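You operate a simulated robot arm through the tools that you are given. There is no shell and no other tool. Be economical: measure what you need, move in short steps, check, and stop when the job is done.

You are at the controls of a simulated robot arm. One attempt, no reset.

## Task
Put two of the dough balls from the table on the white plate.

Only the result counts: the job must be done as asked and must still hold three seconds after the hand-in. Knocking over, shifting, dropping, spilling or breaking anything else fails it.

## Robot
A 6-joint arm with a two-finger parallel gripper, fixed in place. Base frame: the origin is at the foot of the arm, x ahead of it, y to its left, z up; the work surface is at about z = 0.75. Readings come in m, rad, newtons and seconds.
With the tool pointing down near the work surface it reaches from about 0.18 to 0.64 m from the base axis. Its first joint turns from -1.152 to 1.152 rad. Payload 2.7 kg.
The tool frame sits at the grasp point between the pads (the TCP): z along the fingers, y along the line on which they close. The tips reach 0.023 m beyond it. Largest opening 0.094 m; finger width 0.038, thickness 0.01; the body of the gripper, 0.054 by 0.096 m, starts 0.039 m behind the TCP.
Orientation is that of the tool frame in the base frame, as [roll, pitch, yaw] about the fixed x, y, z axes, in that order (R = Rz(yaw) Ry(pitch) Rx(roll)). With the fingers straight down and closing along the base's y, the tool's x points along the base's -x, its y along +y and its z along -z.

## Interface
- The arm moves only by the tool step_arm. Its arguments are lists of equal length, an entry for each row: "offset": the shift along the tool's x, y, z in units of 20 mm (1.0 is 20 mm), a list of three; "yaw": the turn about the tool's z in units of 5 degrees (1.0 is 5 degrees). In form: {"offset": [[tx, ty, tz], ...], "yaw": [yaw, ...]}. A call has 1 to 10 rows; each row shifts and turns the commanded pose from where the row before left it, along the tool's axes as they then stand. "hand" is the opening in per cent of the stroke, from 0 (shut) to 100 (fully open), set as the call begins (left out, the last holds). A call with a number of a shift or a turn outside -1 to 1 is refused whole. Rows are played at 5 a second. More than 0.05 m and 0.15 rad between two rows, or a gripper value outside its range, and nothing of the call is played. A pose out of reach is approached as far as the arm can. The call stops where the force on the tool passes 40 N (or 10 N more than at its start, if that is more) or the arm is blocked; 0.2 s more then pass. Each finger travels about 0.045 m/s and halts on what it meets, pressing with about 21 N; the grip force reading is that of the motor and also rises with nothing between the fingers. The clock runs only during rows and for 0.2 s after the last one: add rows that do not move to give the fingers time. It gives the time, the measured TCP pose, the force on the tool (base axes), the opening and the grip force at its end, in the units of the frame above (readings bear some noise), and new pictures: "show" is both (left out), scene, wrist or none.
- Cameras (640 x 400 px; columns grow to the right, rows downward): "scene" is fixed at [0.064, -0.4389, 1.3919]; the picture's right is [0.80, -0.60, 0.00], its down [-0.46, -0.61, -0.64] and it looks along [0.39, 0.51, -0.77] (base axes); focal length 319 px, centre (320, 200). "wrist" rides on the gripper at [0.087, 0.016, -0.075] in the tool frame; the picture's right is [-0.18, 0.98, 0.00], its down [-0.58, -0.11, -0.81] and it looks along [-0.79, -0.15, 0.59] (tool axes); focal length 243 px, centre (320, 200). There is no depth. A picture from a camera that has moved, and an enlarged one, comes with that camera's place and axes in the base frame and with its lens. The place of the scene camera against the robot may be out by one fixed shift of up to 0.012 m in any direction.
- zoom(camera, box): a new picture of the part [left, top, right, bottom] of that camera's present view, enlarged. No time passes.
- finish_job(): hands the job in; it is judged then, once.

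Work in short steps. Places have to be worked out from the pictures, the camera data and where the tool is seen: move nearer, look again, correct. Check each grasp and each placing, and mend what went wrong. You have 90 turns and 200 pictures in all, those below and enlarged ones among them. Open the gripper and draw the arm clear of the work before you hand the job in, unless the task says otherwise; then end with one line.

The tools are called after ">>>" by a JSON object that holds its "name" and its "arguments". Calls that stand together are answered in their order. step_arm: Moves the arm, as the interface text tells. Its arguments: {"type":"object","properties":{"offset":{"type":"array"},"yaw":{"type":"array"},"hand":{"type":"number"},"show":{"type":"string","enum":["both","scene","wrist","none"]}},"required":["offset","yaw"]} The other tools are called the same way: zoom (camera, box) takes an enlarged picture of a part of a camera's view; finish_job () hands the job in.

At the start:

```text
time: 0.0
tcp_pos: [0.3712, 0.0237, 0.9716]
tcp_rot: [3.138, -0.002, -3.141]
force: [0.2, -0.3, 0.0]
opening: 0.0942
finger_force: 0.2
```

scene: 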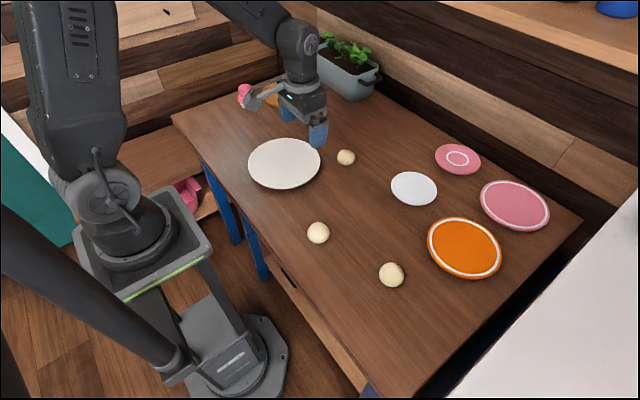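
wrist: 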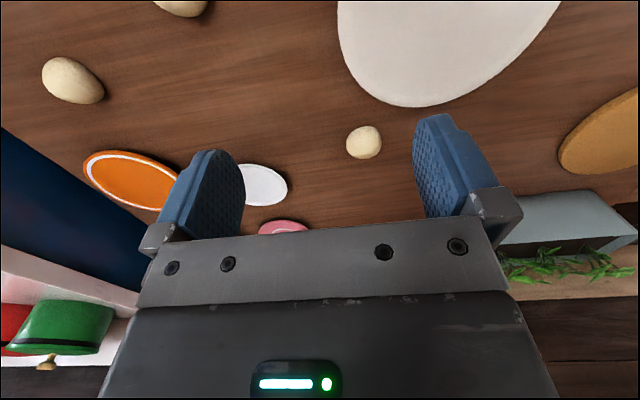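

I'll zoom in on the two light-coloured discs first, because I need to know which one is the white plate.

>>> {"name": "zoom", "arguments": {"camera": "scene", "box": [230, 110, 390, 210]}}

>>> {"name": "zoom", "arguments": {"camera": "scene", "box": [370, 130, 530, 230]}}

```text
4.00 times, centred on (310, 160) of scene
camera zoom: at [0.064, -0.4389, 1.3919], right [0.8, -0.6, 0.0], down [-0.46, -0.61, -0.64], along [0.39, 0.51, -0.77], focal length 1275 px, centre (360, 360)
```

zoom: 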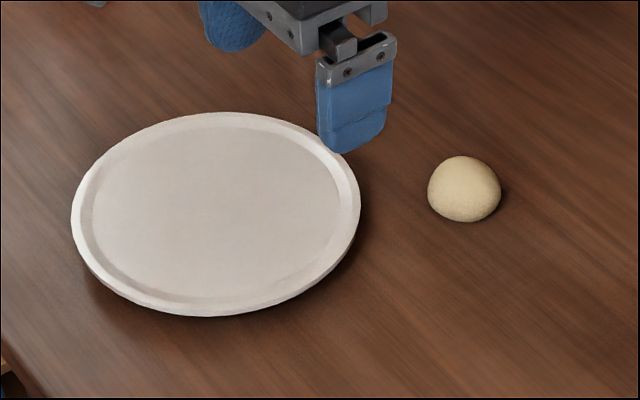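

```text
4.00 times, centred on (450, 180) of scene
camera zoom: at [0.064, -0.4389, 1.3919], right [0.8, -0.6, 0.0], down [-0.46, -0.61, -0.64], along [0.39, 0.51, -0.77], focal length 1275 px, centre (-200, 280)
```

zoom: 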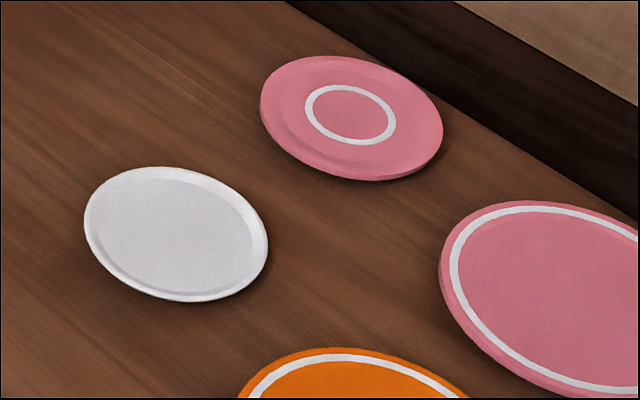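

There are two candidates: a large warm off-white plate and a small pure white one. I'll compare their colours in the wrist view.

>>> {"name": "zoom", "arguments": {"camera": "wrist", "box": [320, 0, 640, 200]}}

>>> {"name": "zoom", "arguments": {"camera": "wrist", "box": [210, 130, 370, 230]}}

>>> {"name": "zoom", "arguments": {"camera": "scene", "box": [230, 90, 550, 290]}}

```text
2.00 times, centred on (480, 100) of wrist
camera zoom: at [0.2843, 0.0387, 1.0462], right [0.18, 0.98, 0.0], down [0.58, -0.11, 0.8], along [0.79, -0.15, -0.59], focal length 485 px, centre (0, 400)
```

zoom: 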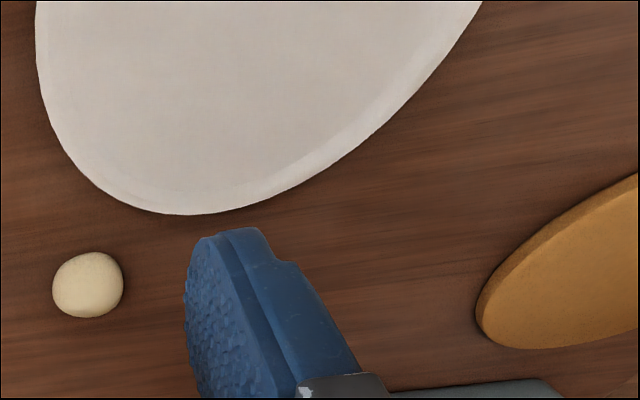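

```text
4.00 times, centred on (290, 180) of wrist
camera zoom: at [0.2843, 0.0387, 1.0462], right [0.18, 0.98, 0.0], down [0.58, -0.11, 0.8], along [0.79, -0.15, -0.59], focal length 970 px, centre (440, 280)
```

zoom: 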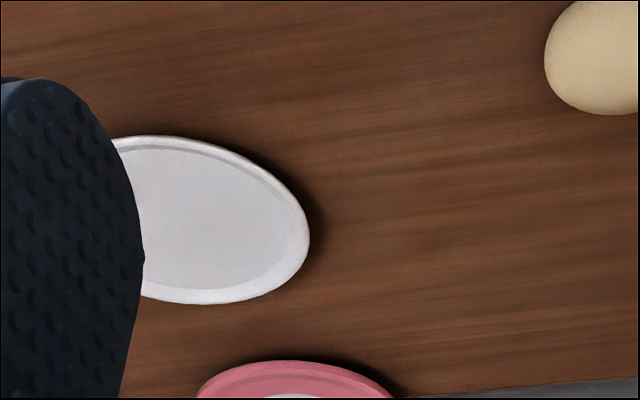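

```text
2.00 times, centred on (390, 190) of scene
camera zoom: at [0.064, -0.4389, 1.3919], right [0.8, -0.6, 0.0], down [-0.46, -0.61, -0.64], along [0.39, 0.51, -0.77], focal length 638 px, centre (180, 220)
```

zoom: 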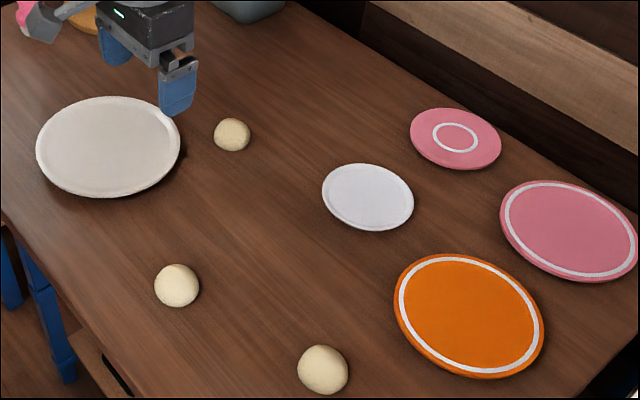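

I'm taking the large plate at about (0.39, 0.15) as the target. It's the full-size white plate and well within reach, while the small one is saucer-sized and sits with the out-of-reach dishes. Both cameras put the nearest ball at about (0.53, 0.056), so I'll move above it and look again.

>>> {"name": "step_arm", "arguments": {"offset": [[-1, 0.2, 0.4], [-1, 0.2, 0.4], [-1, 0.2, 0.4], [-1, 0.2, 0.4], [-1, 0.2, 0.4], [-1, 0.2, 0.4], [-1, 0.2, 0.4], [-0.95, 0.2, 0.4], [0, 0, 0], [0, 0, 0]], "yaw": [0, 0, 0, 0, 0, 0, 0, 0, 0, 0], "hand": 100}}

```text
time: 2.2
tcp_pos: [0.5307, 0.0544, 0.9053]
tcp_rot: [3.138, -0.002, -3.142]
force: [0.6, 0.0, 0.1]
opening: 0.0939
finger_force: 0.1
camera wrist: at [0.4444, 0.07, 0.9803], right [0.18, 0.98, 0.0], down [0.58, -0.11, 0.8], along [0.79, -0.15, -0.59], focal length 243 px, centre (320, 200)
```

scene: 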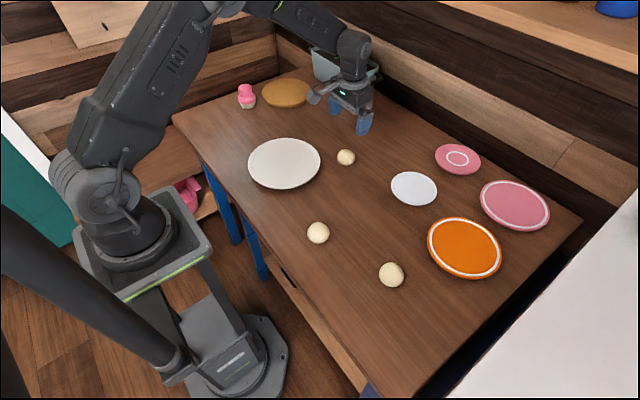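
wrist: 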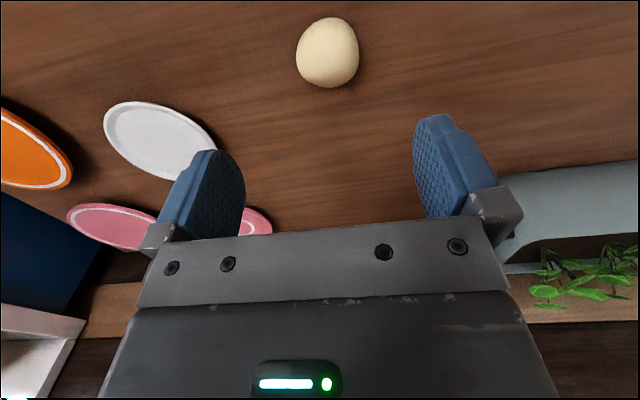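

The wrist view now puts the ball at about (0.532, 0.059), 50 mm wide. I'll correct y by about 4 mm and go down to a TCP height of about 0.778.

>>> {"name": "step_arm", "arguments": {"offset": [[-0.07, 0.22, 0], [0, 0, 1], [0, 0, 1], [0, 0, 1], [0, 0, 1], [0, 0, 1], [0, 0, 0.9], [0, 0, 0.45], [0, 0, 0]], "yaw": [0, 0, 0, 0, 0, 0, 0, 0, 0]}}

```text
time: 4.2
tcp_pos: [0.5326, 0.0593, 0.7816]
tcp_rot: [3.139, -0.002, 3.14]
force: [-0.1, 0.2, 0.2]
opening: 0.0941
finger_force: 0.0
camera wrist: at [0.4447, 0.0745, 0.8562], right [0.18, 0.98, 0.0], down [0.58, -0.11, 0.8], along [0.79, -0.15, -0.59], focal length 243 px, centre (320, 200)
```

scene: 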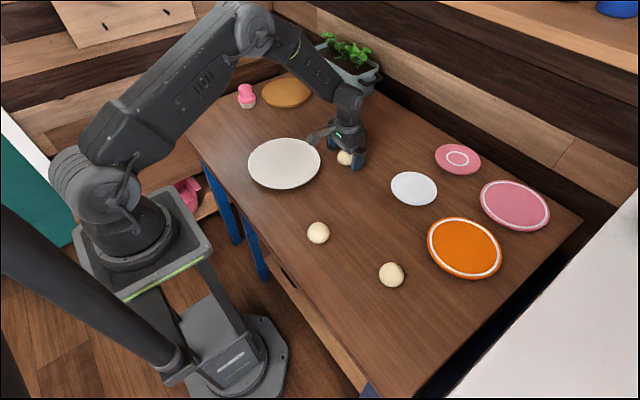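
wrist: 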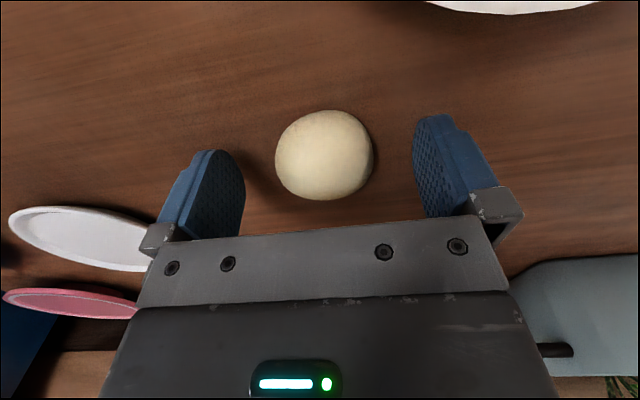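

The ball sits between the pads, but about 5 mm nearer the base than the TCP. I'll correct that, lower by 3 mm and close.

>>> {"name": "step_arm", "arguments": {"offset": [[0.28, 0.08, 0], [0, 0, 0.15]], "yaw": [0, 0], "show": "none"}}

>>> {"name": "step_arm", "arguments": {"offset": [[0, 0, 0], [0, 0, 0], [0, 0, 0], [0, 0, 0], [0, 0, 0], [0, 0, 0]], "yaw": [0, 0, 0, 0, 0, 0], "hand": 20}}

```text
time: 4.8
tcp_pos: [0.5252, 0.0593, 0.7765]
tcp_rot: [3.137, -0.001, 3.141]
force: [0.3, -0.7, 1.4]
opening: 0.0938
finger_force: 0.1
```

```text
time: 6.2
tcp_pos: [0.526, 0.0602, 0.7779]
tcp_rot: [3.14, -0.002, -3.141]
force: [0.3, 1.0, 0.1]
opening: 0.0522
finger_force: 21.2
camera wrist: at [0.4382, 0.0768, 0.8522], right [0.18, 0.98, 0.0], down [0.58, -0.11, 0.8], along [0.79, -0.15, -0.59], focal length 243 px, centre (320, 200)
```

scene: 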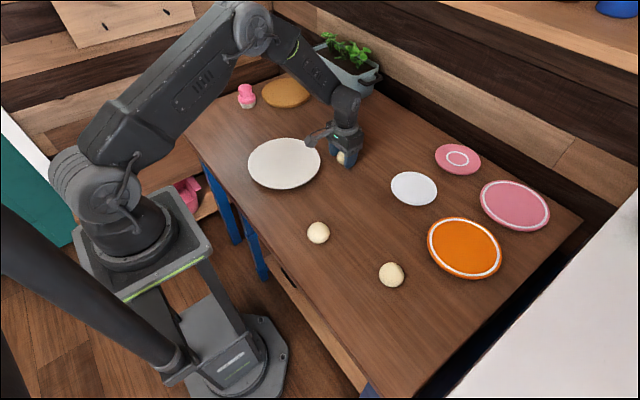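
wrist: 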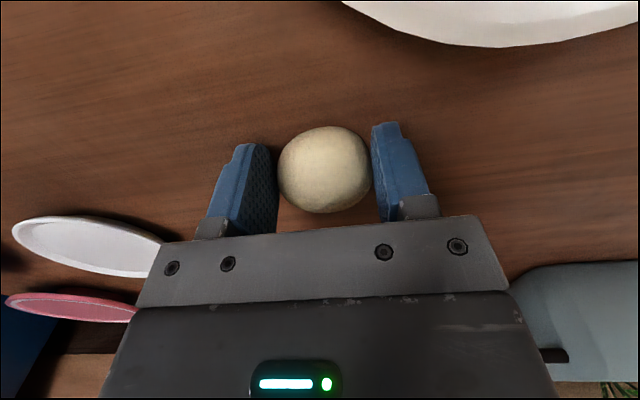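

Opening is 52 mm at 21 N, so the ball is gripped. I'll lift it and carry it to above about (0.43, 0.155), the far half of the plate.

>>> {"name": "step_arm", "arguments": {"offset": [[0, 0, -0.8], [0, 0, -1], [0, 0, -1], [0, 0, -1], [0.96, 0.95, 0], [0.96, 0.95, 0], [0.96, 0.95, 0], [0.96, 0.95, 0], [0.96, 0.95, 0], [0, 0, 0]], "yaw": [0, 0, 0, 0, 0, 0, 0, 0, 0, 0]}}

```text
time: 8.4
tcp_pos: [0.43, 0.1555, 0.8514]
tcp_rot: [3.138, -0.001, -3.142]
force: [-0.6, 0.3, 0.3]
opening: 0.0523
finger_force: 21.0
camera wrist: at [0.3417, 0.17, 0.9262], right [0.18, 0.98, 0.0], down [0.58, -0.11, 0.8], along [0.79, -0.15, -0.59], focal length 243 px, centre (320, 200)
```

scene: 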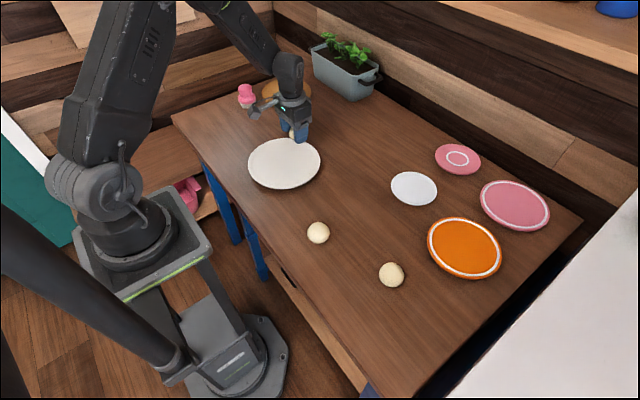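
wrist: 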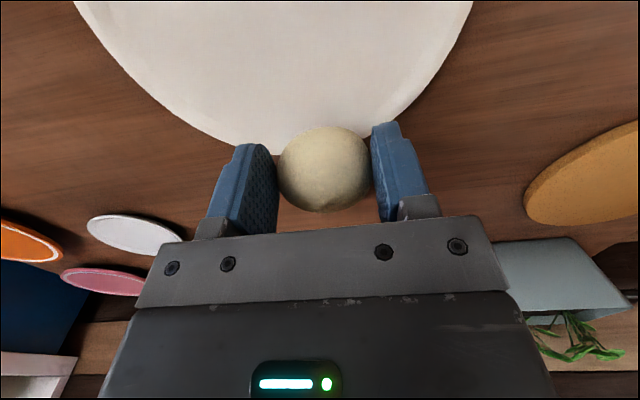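

The plate's edges in this view put its centre at about (0.387, 0.143). I'll shift slightly inward and lower, slowing near the surface.

>>> {"name": "step_arm", "arguments": {"offset": [[0.2, -0.5, 0], [0, 0, 1], [0, 0, 1], [0, 0, 0.9], [0, 0, 0], [0, 0, 0]], "yaw": [0, 0, 0, 0, 0, 0]}}

>>> {"name": "step_arm", "arguments": {"offset": [[0, 0, 0.12], [0, 0, 0]], "yaw": [0, 0], "show": "none"}}

```text
time: 9.8
tcp_pos: [0.4297, 0.1465, 0.7982]
tcp_rot: [3.137, 0.004, -3.141]
force: [0.4, -2.0, 25.3]
opening: 0.0521
finger_force: 21.1
camera wrist: at [0.3419, 0.1624, 0.8712], right [0.18, 0.98, 0.01], down [0.58, -0.11, 0.81], along [0.79, -0.15, -0.59], focal length 243 px, centre (320, 200)
```

scene: 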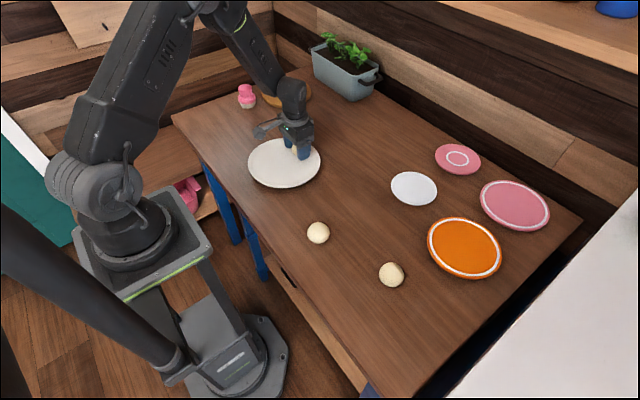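
wrist: 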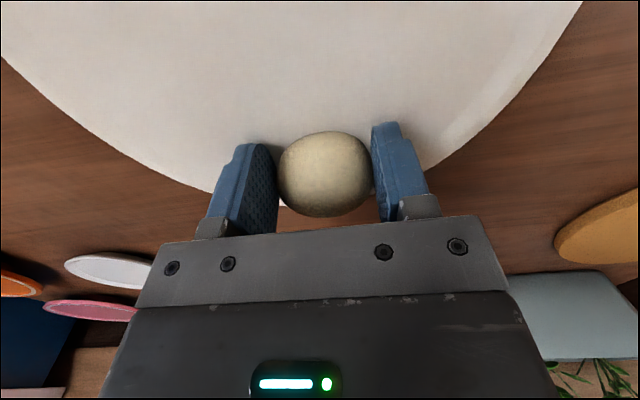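

```text
time: 10.2
tcp_pos: [0.4276, 0.1481, 0.7964]
tcp_rot: [3.138, 0.002, -3.141]
force: [-2.7, -0.1, 8.4]
opening: 0.052
finger_force: 21.0
stopped in row 1: the force on the tool passed its limit (the readings are from after the stop); the commanded pose is now the measured one
```

Contact came at TCP z of about 0.797, so the ball is resting on the plate. I'll open the hand in place.

>>> {"name": "step_arm", "arguments": {"offset": [[0, 0, 0], [0, 0, 0], [0, 0, 0], [0, 0, 0]], "yaw": [0, 0, 0, 0], "hand": 82}}

```text
time: 11.2
tcp_pos: [0.4295, 0.1473, 0.7964]
tcp_rot: [3.136, 0.003, -3.141]
force: [2.0, 2.9, 6.7]
opening: 0.0758
finger_force: 0.0
camera wrist: at [0.3422, 0.1628, 0.8707], right [0.18, 0.98, 0.01], down [0.58, -0.11, 0.81], along [0.8, -0.14, -0.59], focal length 243 px, centre (320, 200)
```

scene: 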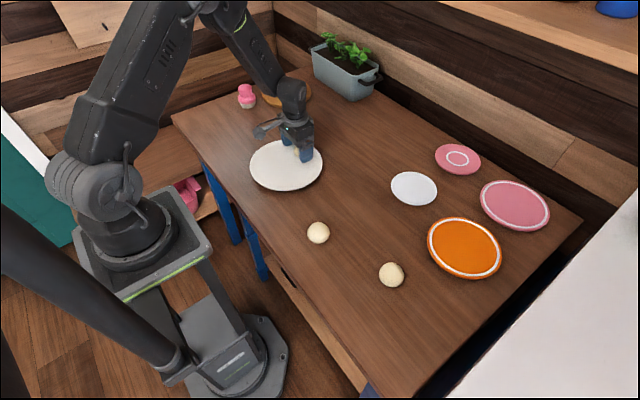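
wrist: 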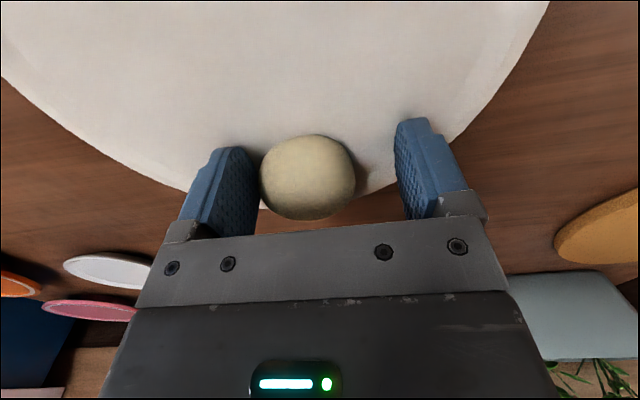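

The plate crept a few millimetres, and there's still 6.7 N of contact, so the fingertips are probably touching it. I'll lift straight up now.

>>> {"name": "step_arm", "arguments": {"offset": [[0, 0, -0.5], [0, 0, -1], [0, 0, -1], [0, 0, -1], [0, 0, -1], [0, 0, 0]], "yaw": [0, 0, 0, 0, 0, 0]}}

```text
time: 12.6
tcp_pos: [0.4295, 0.1454, 0.8858]
tcp_rot: [3.136, 0.003, 3.142]
force: [0.3, 0.1, 0.8]
opening: 0.0769
finger_force: 0.1
camera wrist: at [0.3426, 0.1615, 0.9601], right [0.18, 0.98, 0.0], down [0.58, -0.11, 0.81], along [0.79, -0.15, -0.59], focal length 243 px, centre (320, 200)
```

scene: 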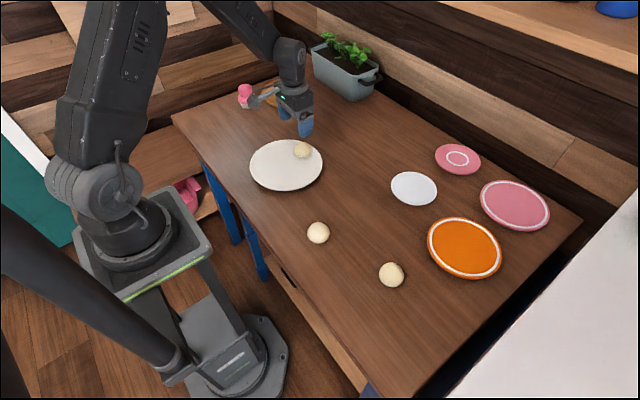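
wrist: 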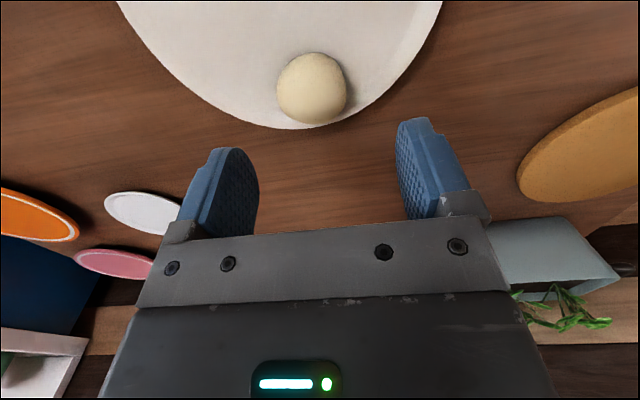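

The first ball sits on the plate. The second is at about (0.308, -0.099) from the scene view after correcting its bias, so I'll move above it and re-open fully.

>>> {"name": "step_arm", "arguments": {"offset": [[0.5, -1, 0], [0.5, -1, 0], [0.5, -1, 0], [0.5, -1, 0], [0.5, -1, 0], [0.5, -1, 0], [0.5, -1, 0], [0.5, -1, 0], [0.5, -1, 0], [0.5, -1, 0]], "yaw": [0, 0, 0, 0, 0, 0, 0, 0, 0, 0], "show": "none", "hand": 100}}

>>> {"name": "step_arm", "arguments": {"offset": [[0.5, -1, 0], [0.5, -1, 0], [0, -0.2, 0], [0, 0, 0]], "yaw": [0, 0, 0, 0]}}

```text
time: 14.8
tcp_pos: [0.3303, -0.0532, 0.8847]
tcp_rot: [3.136, 0.003, 3.14]
force: [0.1, 0.3, -0.2]
opening: 0.094
finger_force: 0.0
```

```text
time: 15.8
tcp_pos: [0.3093, -0.0982, 0.8841]
tcp_rot: [3.137, 0.001, -3.141]
force: [-0.2, 0.4, 0.2]
opening: 0.0942
finger_force: 0.1
camera wrist: at [0.2218, -0.0822, 0.958], right [0.18, 0.98, 0.0], down [0.58, -0.11, 0.81], along [0.79, -0.15, -0.59], focal length 243 px, centre (320, 200)
```

scene: 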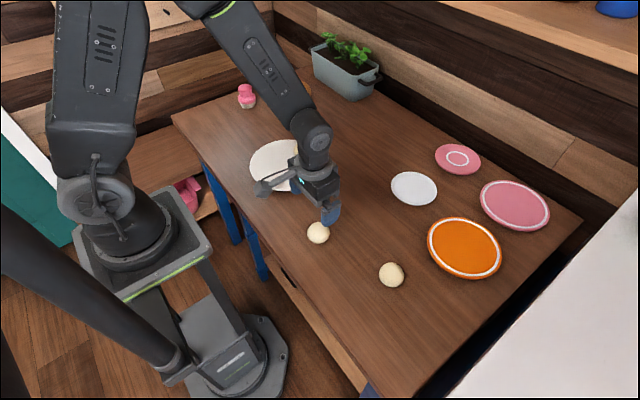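
wrist: 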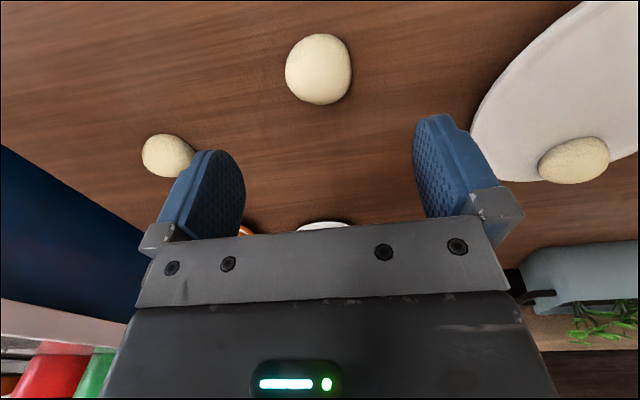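

The wrist view puts this ball at about (0.308, -0.100), right under the tool. I'll go down to z of about 0.781, slightly higher than last time so the tips stay clear of the plate.

>>> {"name": "step_arm", "arguments": {"offset": [[0.05, -0.1, 0], [0, 0, 1], [0, 0, 1], [0, 0, 1], [0, 0, 1], [0, 0, 1], [0, 0, 0.15], [0, 0, 0]], "yaw": [0, 0, 0, 0, 0, 0, 0, 0]}}

```text
time: 17.6
tcp_pos: [0.3083, -0.0984, 0.7817]
tcp_rot: [3.135, 0.002, 3.141]
force: [0.0, 0.9, 0.2]
opening: 0.0942
finger_force: 0.0
camera wrist: at [0.2205, -0.0837, 0.8557], right [0.18, 0.98, 0.0], down [0.58, -0.11, 0.81], along [0.79, -0.15, -0.59], focal length 243 px, centre (320, 200)
```

scene: 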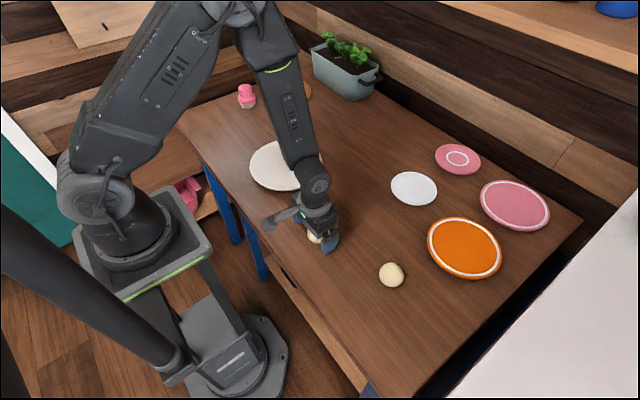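
wrist: 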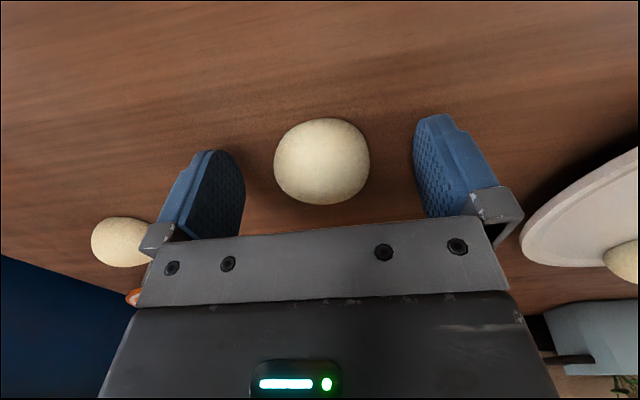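

The ball is centred within about 4 mm. I'll nudge toward the base and close.

>>> {"name": "step_arm", "arguments": {"offset": [[0.18, 0, 0], [0, 0, 0]], "yaw": [0, 0], "show": "none"}}

>>> {"name": "step_arm", "arguments": {"offset": [[0, 0, 0], [0, 0, 0], [0, 0, 0], [0, 0, 0], [0, 0, 0], [0, 0, 0]], "yaw": [0, 0, 0, 0, 0, 0], "hand": 20, "show": "wrist"}}

```text
time: 18.2
tcp_pos: [0.3048, -0.0982, 0.7822]
tcp_rot: [3.139, 0.003, -3.141]
force: [0.5, 0.4, 1.1]
opening: 0.094
finger_force: 0.0
```

```text
time: 19.6
tcp_pos: [0.3049, -0.0992, 0.7819]
tcp_rot: [3.138, 0.002, 3.14]
force: [0.0, 1.4, 1.3]
opening: 0.052
finger_force: 21.4
camera wrist: at [0.2168, -0.0832, 0.856], right [0.18, 0.98, 0.0], down [0.58, -0.11, 0.81], along [0.79, -0.15, -0.59], focal length 243 px, centre (320, 200)
```

wrist: 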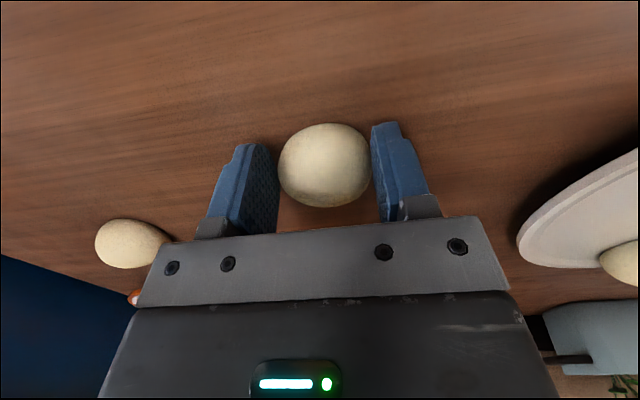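

It's gripped (52 mm, 21 N). I'll lift high and carry it to above (0.352, 0.143), the near half of the plate.

>>> {"name": "step_arm", "arguments": {"offset": [[0, 0, -0.8], [0, 0, -1], [0, 0, -1], [0, 0, -1], [0, 0, -1], [-0.2, 1, 0], [-0.2, 1, 0], [-0.2, 1, 0], [-0.2, 1, 0], [-0.2, 1, 0]], "yaw": [0, 0, 0, 0, 0, 0, 0, 0, 0, 0], "show": "none"}}

>>> {"name": "step_arm", "arguments": {"offset": [[-0.2, 1, 0], [-0.2, 1, 0], [-0.2, 1, 0], [-0.2, 1, 0], [-0.2, 1, 0], [-0.2, 1, 0], [-0.15, 1, 0], [0, 0.1, 0], [0, 0, 0]], "yaw": [0, 0, 0, 0, 0, 0, 0, 0, 0]}}

```text
time: 21.8
tcp_pos: [0.3261, -0.0, 0.8803]
tcp_rot: [3.137, 0.006, 3.141]
force: [-0.2, -0.2, -1.2]
opening: 0.0517
finger_force: 21.4
```

```text
time: 23.8
tcp_pos: [0.3525, 0.142, 0.8777]
tcp_rot: [3.139, 0.0, 3.141]
force: [-0.2, -0.6, -0.7]
opening: 0.0518
finger_force: 21.2
camera wrist: at [0.2643, 0.1579, 0.9527], right [0.18, 0.98, 0.0], down [0.58, -0.11, 0.81], along [0.79, -0.15, -0.59], focal length 243 px, centre (320, 200)
```

scene: 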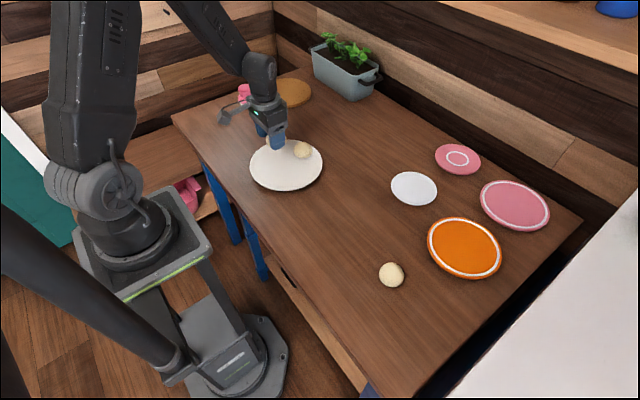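
wrist: 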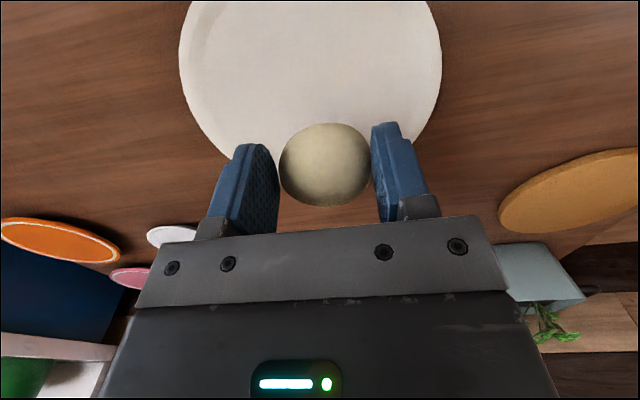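

I'm centred over the plate's near half. I'll lower to just above the expected contact at about 0.801.

>>> {"name": "step_arm", "arguments": {"offset": [[0, -0.1, 0], [0, 0, 1], [0, 0, 1], [0, 0, 1], [0, 0, 0.5], [0, 0, 0], [0, 0, 0]], "yaw": [0, 0, 0, 0, 0, 0, 0]}}

```text
time: 25.4
tcp_pos: [0.3493, 0.1415, 0.8083]
tcp_rot: [3.138, 0.002, -3.141]
force: [-0.5, -0.5, -0.6]
opening: 0.0517
finger_force: 21.0
camera wrist: at [0.2619, 0.1568, 0.8824], right [0.18, 0.98, 0.0], down [0.58, -0.11, 0.81], along [0.79, -0.15, -0.59], focal length 243 px, centre (320, 200)
```

scene: 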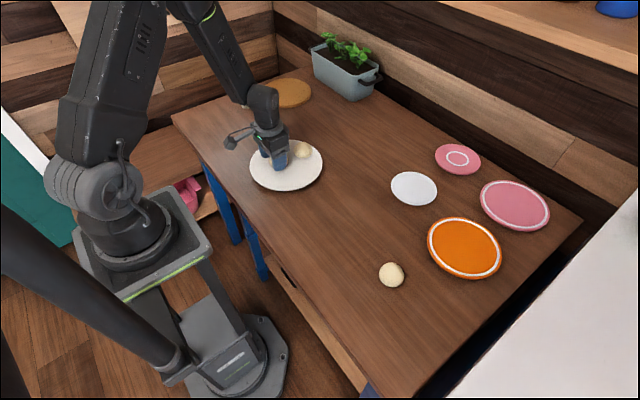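
wrist: 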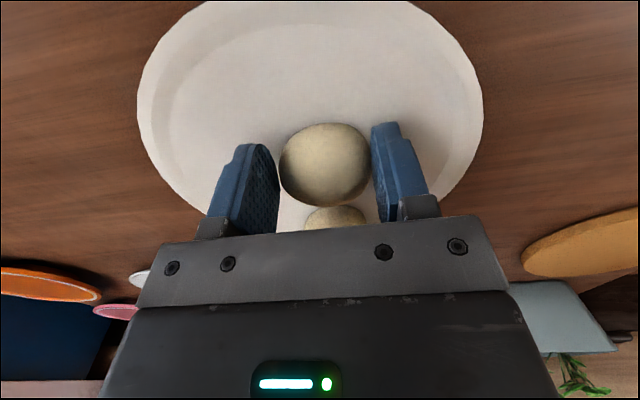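

The ball is still clear of the plate and of the first ball. I'll lower in millimetre steps.

>>> {"name": "step_arm", "arguments": {"offset": [[0, 0, 0.15], [0, 0, 0.1], [0, 0, 0]], "yaw": [0, 0, 0], "show": "none"}}

```text
time: 26.2
tcp_pos: [0.3506, 0.1419, 0.8038]
tcp_rot: [3.136, 0.006, -3.141]
force: [-2.8, -1.9, 17.8]
opening: 0.0523
finger_force: 20.7
```

There's 17.8 N of contact. I'll back off 1 mm and release.

>>> {"name": "step_arm", "arguments": {"offset": [[0, 0, -0.05], [0, 0, 0]], "yaw": [0, 0], "show": "none"}}

>>> {"name": "step_arm", "arguments": {"offset": [[0, 0, 0], [0, 0, 0], [0, 0, 0], [0, 0, 0]], "yaw": [0, 0, 0, 0], "hand": 82}}

```text
time: 26.8
tcp_pos: [0.3507, 0.1399, 0.8046]
tcp_rot: [3.137, 0.001, 3.141]
force: [0.2, -0.2, 0.6]
opening: 0.0523
finger_force: 20.9
```

```text
time: 27.8
tcp_pos: [0.3504, 0.1411, 0.8044]
tcp_rot: [3.136, 0.004, -3.14]
force: [-0.4, -0.3, -0.7]
opening: 0.0771
finger_force: 0.2
camera wrist: at [0.2632, 0.1567, 0.8785], right [0.18, 0.98, 0.0], down [0.58, -0.11, 0.81], along [0.79, -0.15, -0.59], focal length 243 px, centre (320, 200)
```

scene: 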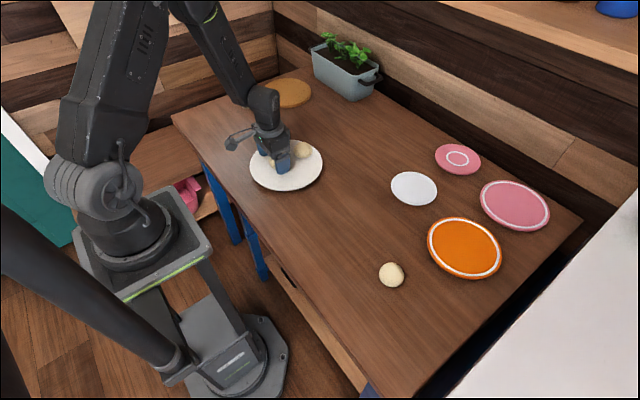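
wrist: 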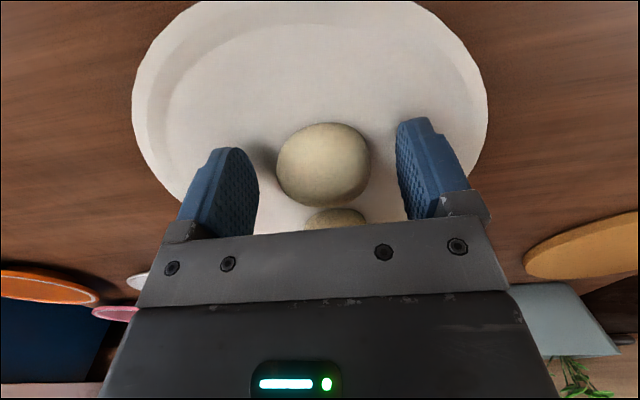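

The release was clean. I'll lift straight up and then draw back toward the base.

>>> {"name": "step_arm", "arguments": {"offset": [[0, 0, -0.5], [0, 0, -1], [0, 0, -1], [0, 0, -1], [0, 0, -1], [0, 0, -1], [0, 0, -1], [0, -1, -1], [0, -1, 0], [0, -1, 0]], "yaw": [0, 0, 0, 0, 0, 0, 0, 0, 0, 0], "show": "none"}}

>>> {"name": "step_arm", "arguments": {"offset": [[0, -1, 0], [0, -1, 0], [0, -1, 0], [0, -1, 0], [0, -1, 0], [0, 0, 0]], "yaw": [0, 0, 0, 0, 0, 0], "show": "none"}}

>>> {"name": "zoom", "arguments": {"camera": "scene", "box": [230, 90, 550, 290]}}

```text
time: 30.0
tcp_pos: [0.3529, 0.0802, 0.9536]
tcp_rot: [3.137, 0.004, -3.141]
force: [-1.0, 0.2, -0.2]
opening: 0.0773
finger_force: 0.1
```

```text
time: 31.4
tcp_pos: [0.3518, -0.0211, 0.9544]
tcp_rot: [3.137, 0.002, -3.141]
force: [0.1, 1.0, -0.1]
opening: 0.077
finger_force: 0.0
```

```text
2.00 times, centred on (390, 190) of scene
camera zoom: at [0.064, -0.4389, 1.3919], right [0.8, -0.6, 0.0], down [-0.46, -0.61, -0.64], along [0.39, 0.51, -0.77], focal length 638 px, centre (180, 220)
```

zoom: 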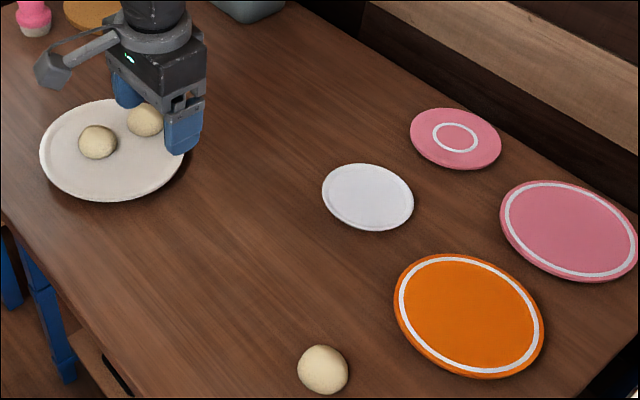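

Both balls are resting on the large white plate, nothing else has moved, and the open hand is clear. I'm handing in.

>>> {"name": "finish_job", "arguments": {}}

```text
The job is handed in.
```

I put two dough balls on the large white plate and handed the job in. There's also a smaller white plate on the table, so choosing the large one was my judgement, and it slid a few millimetres when I released the first ball.
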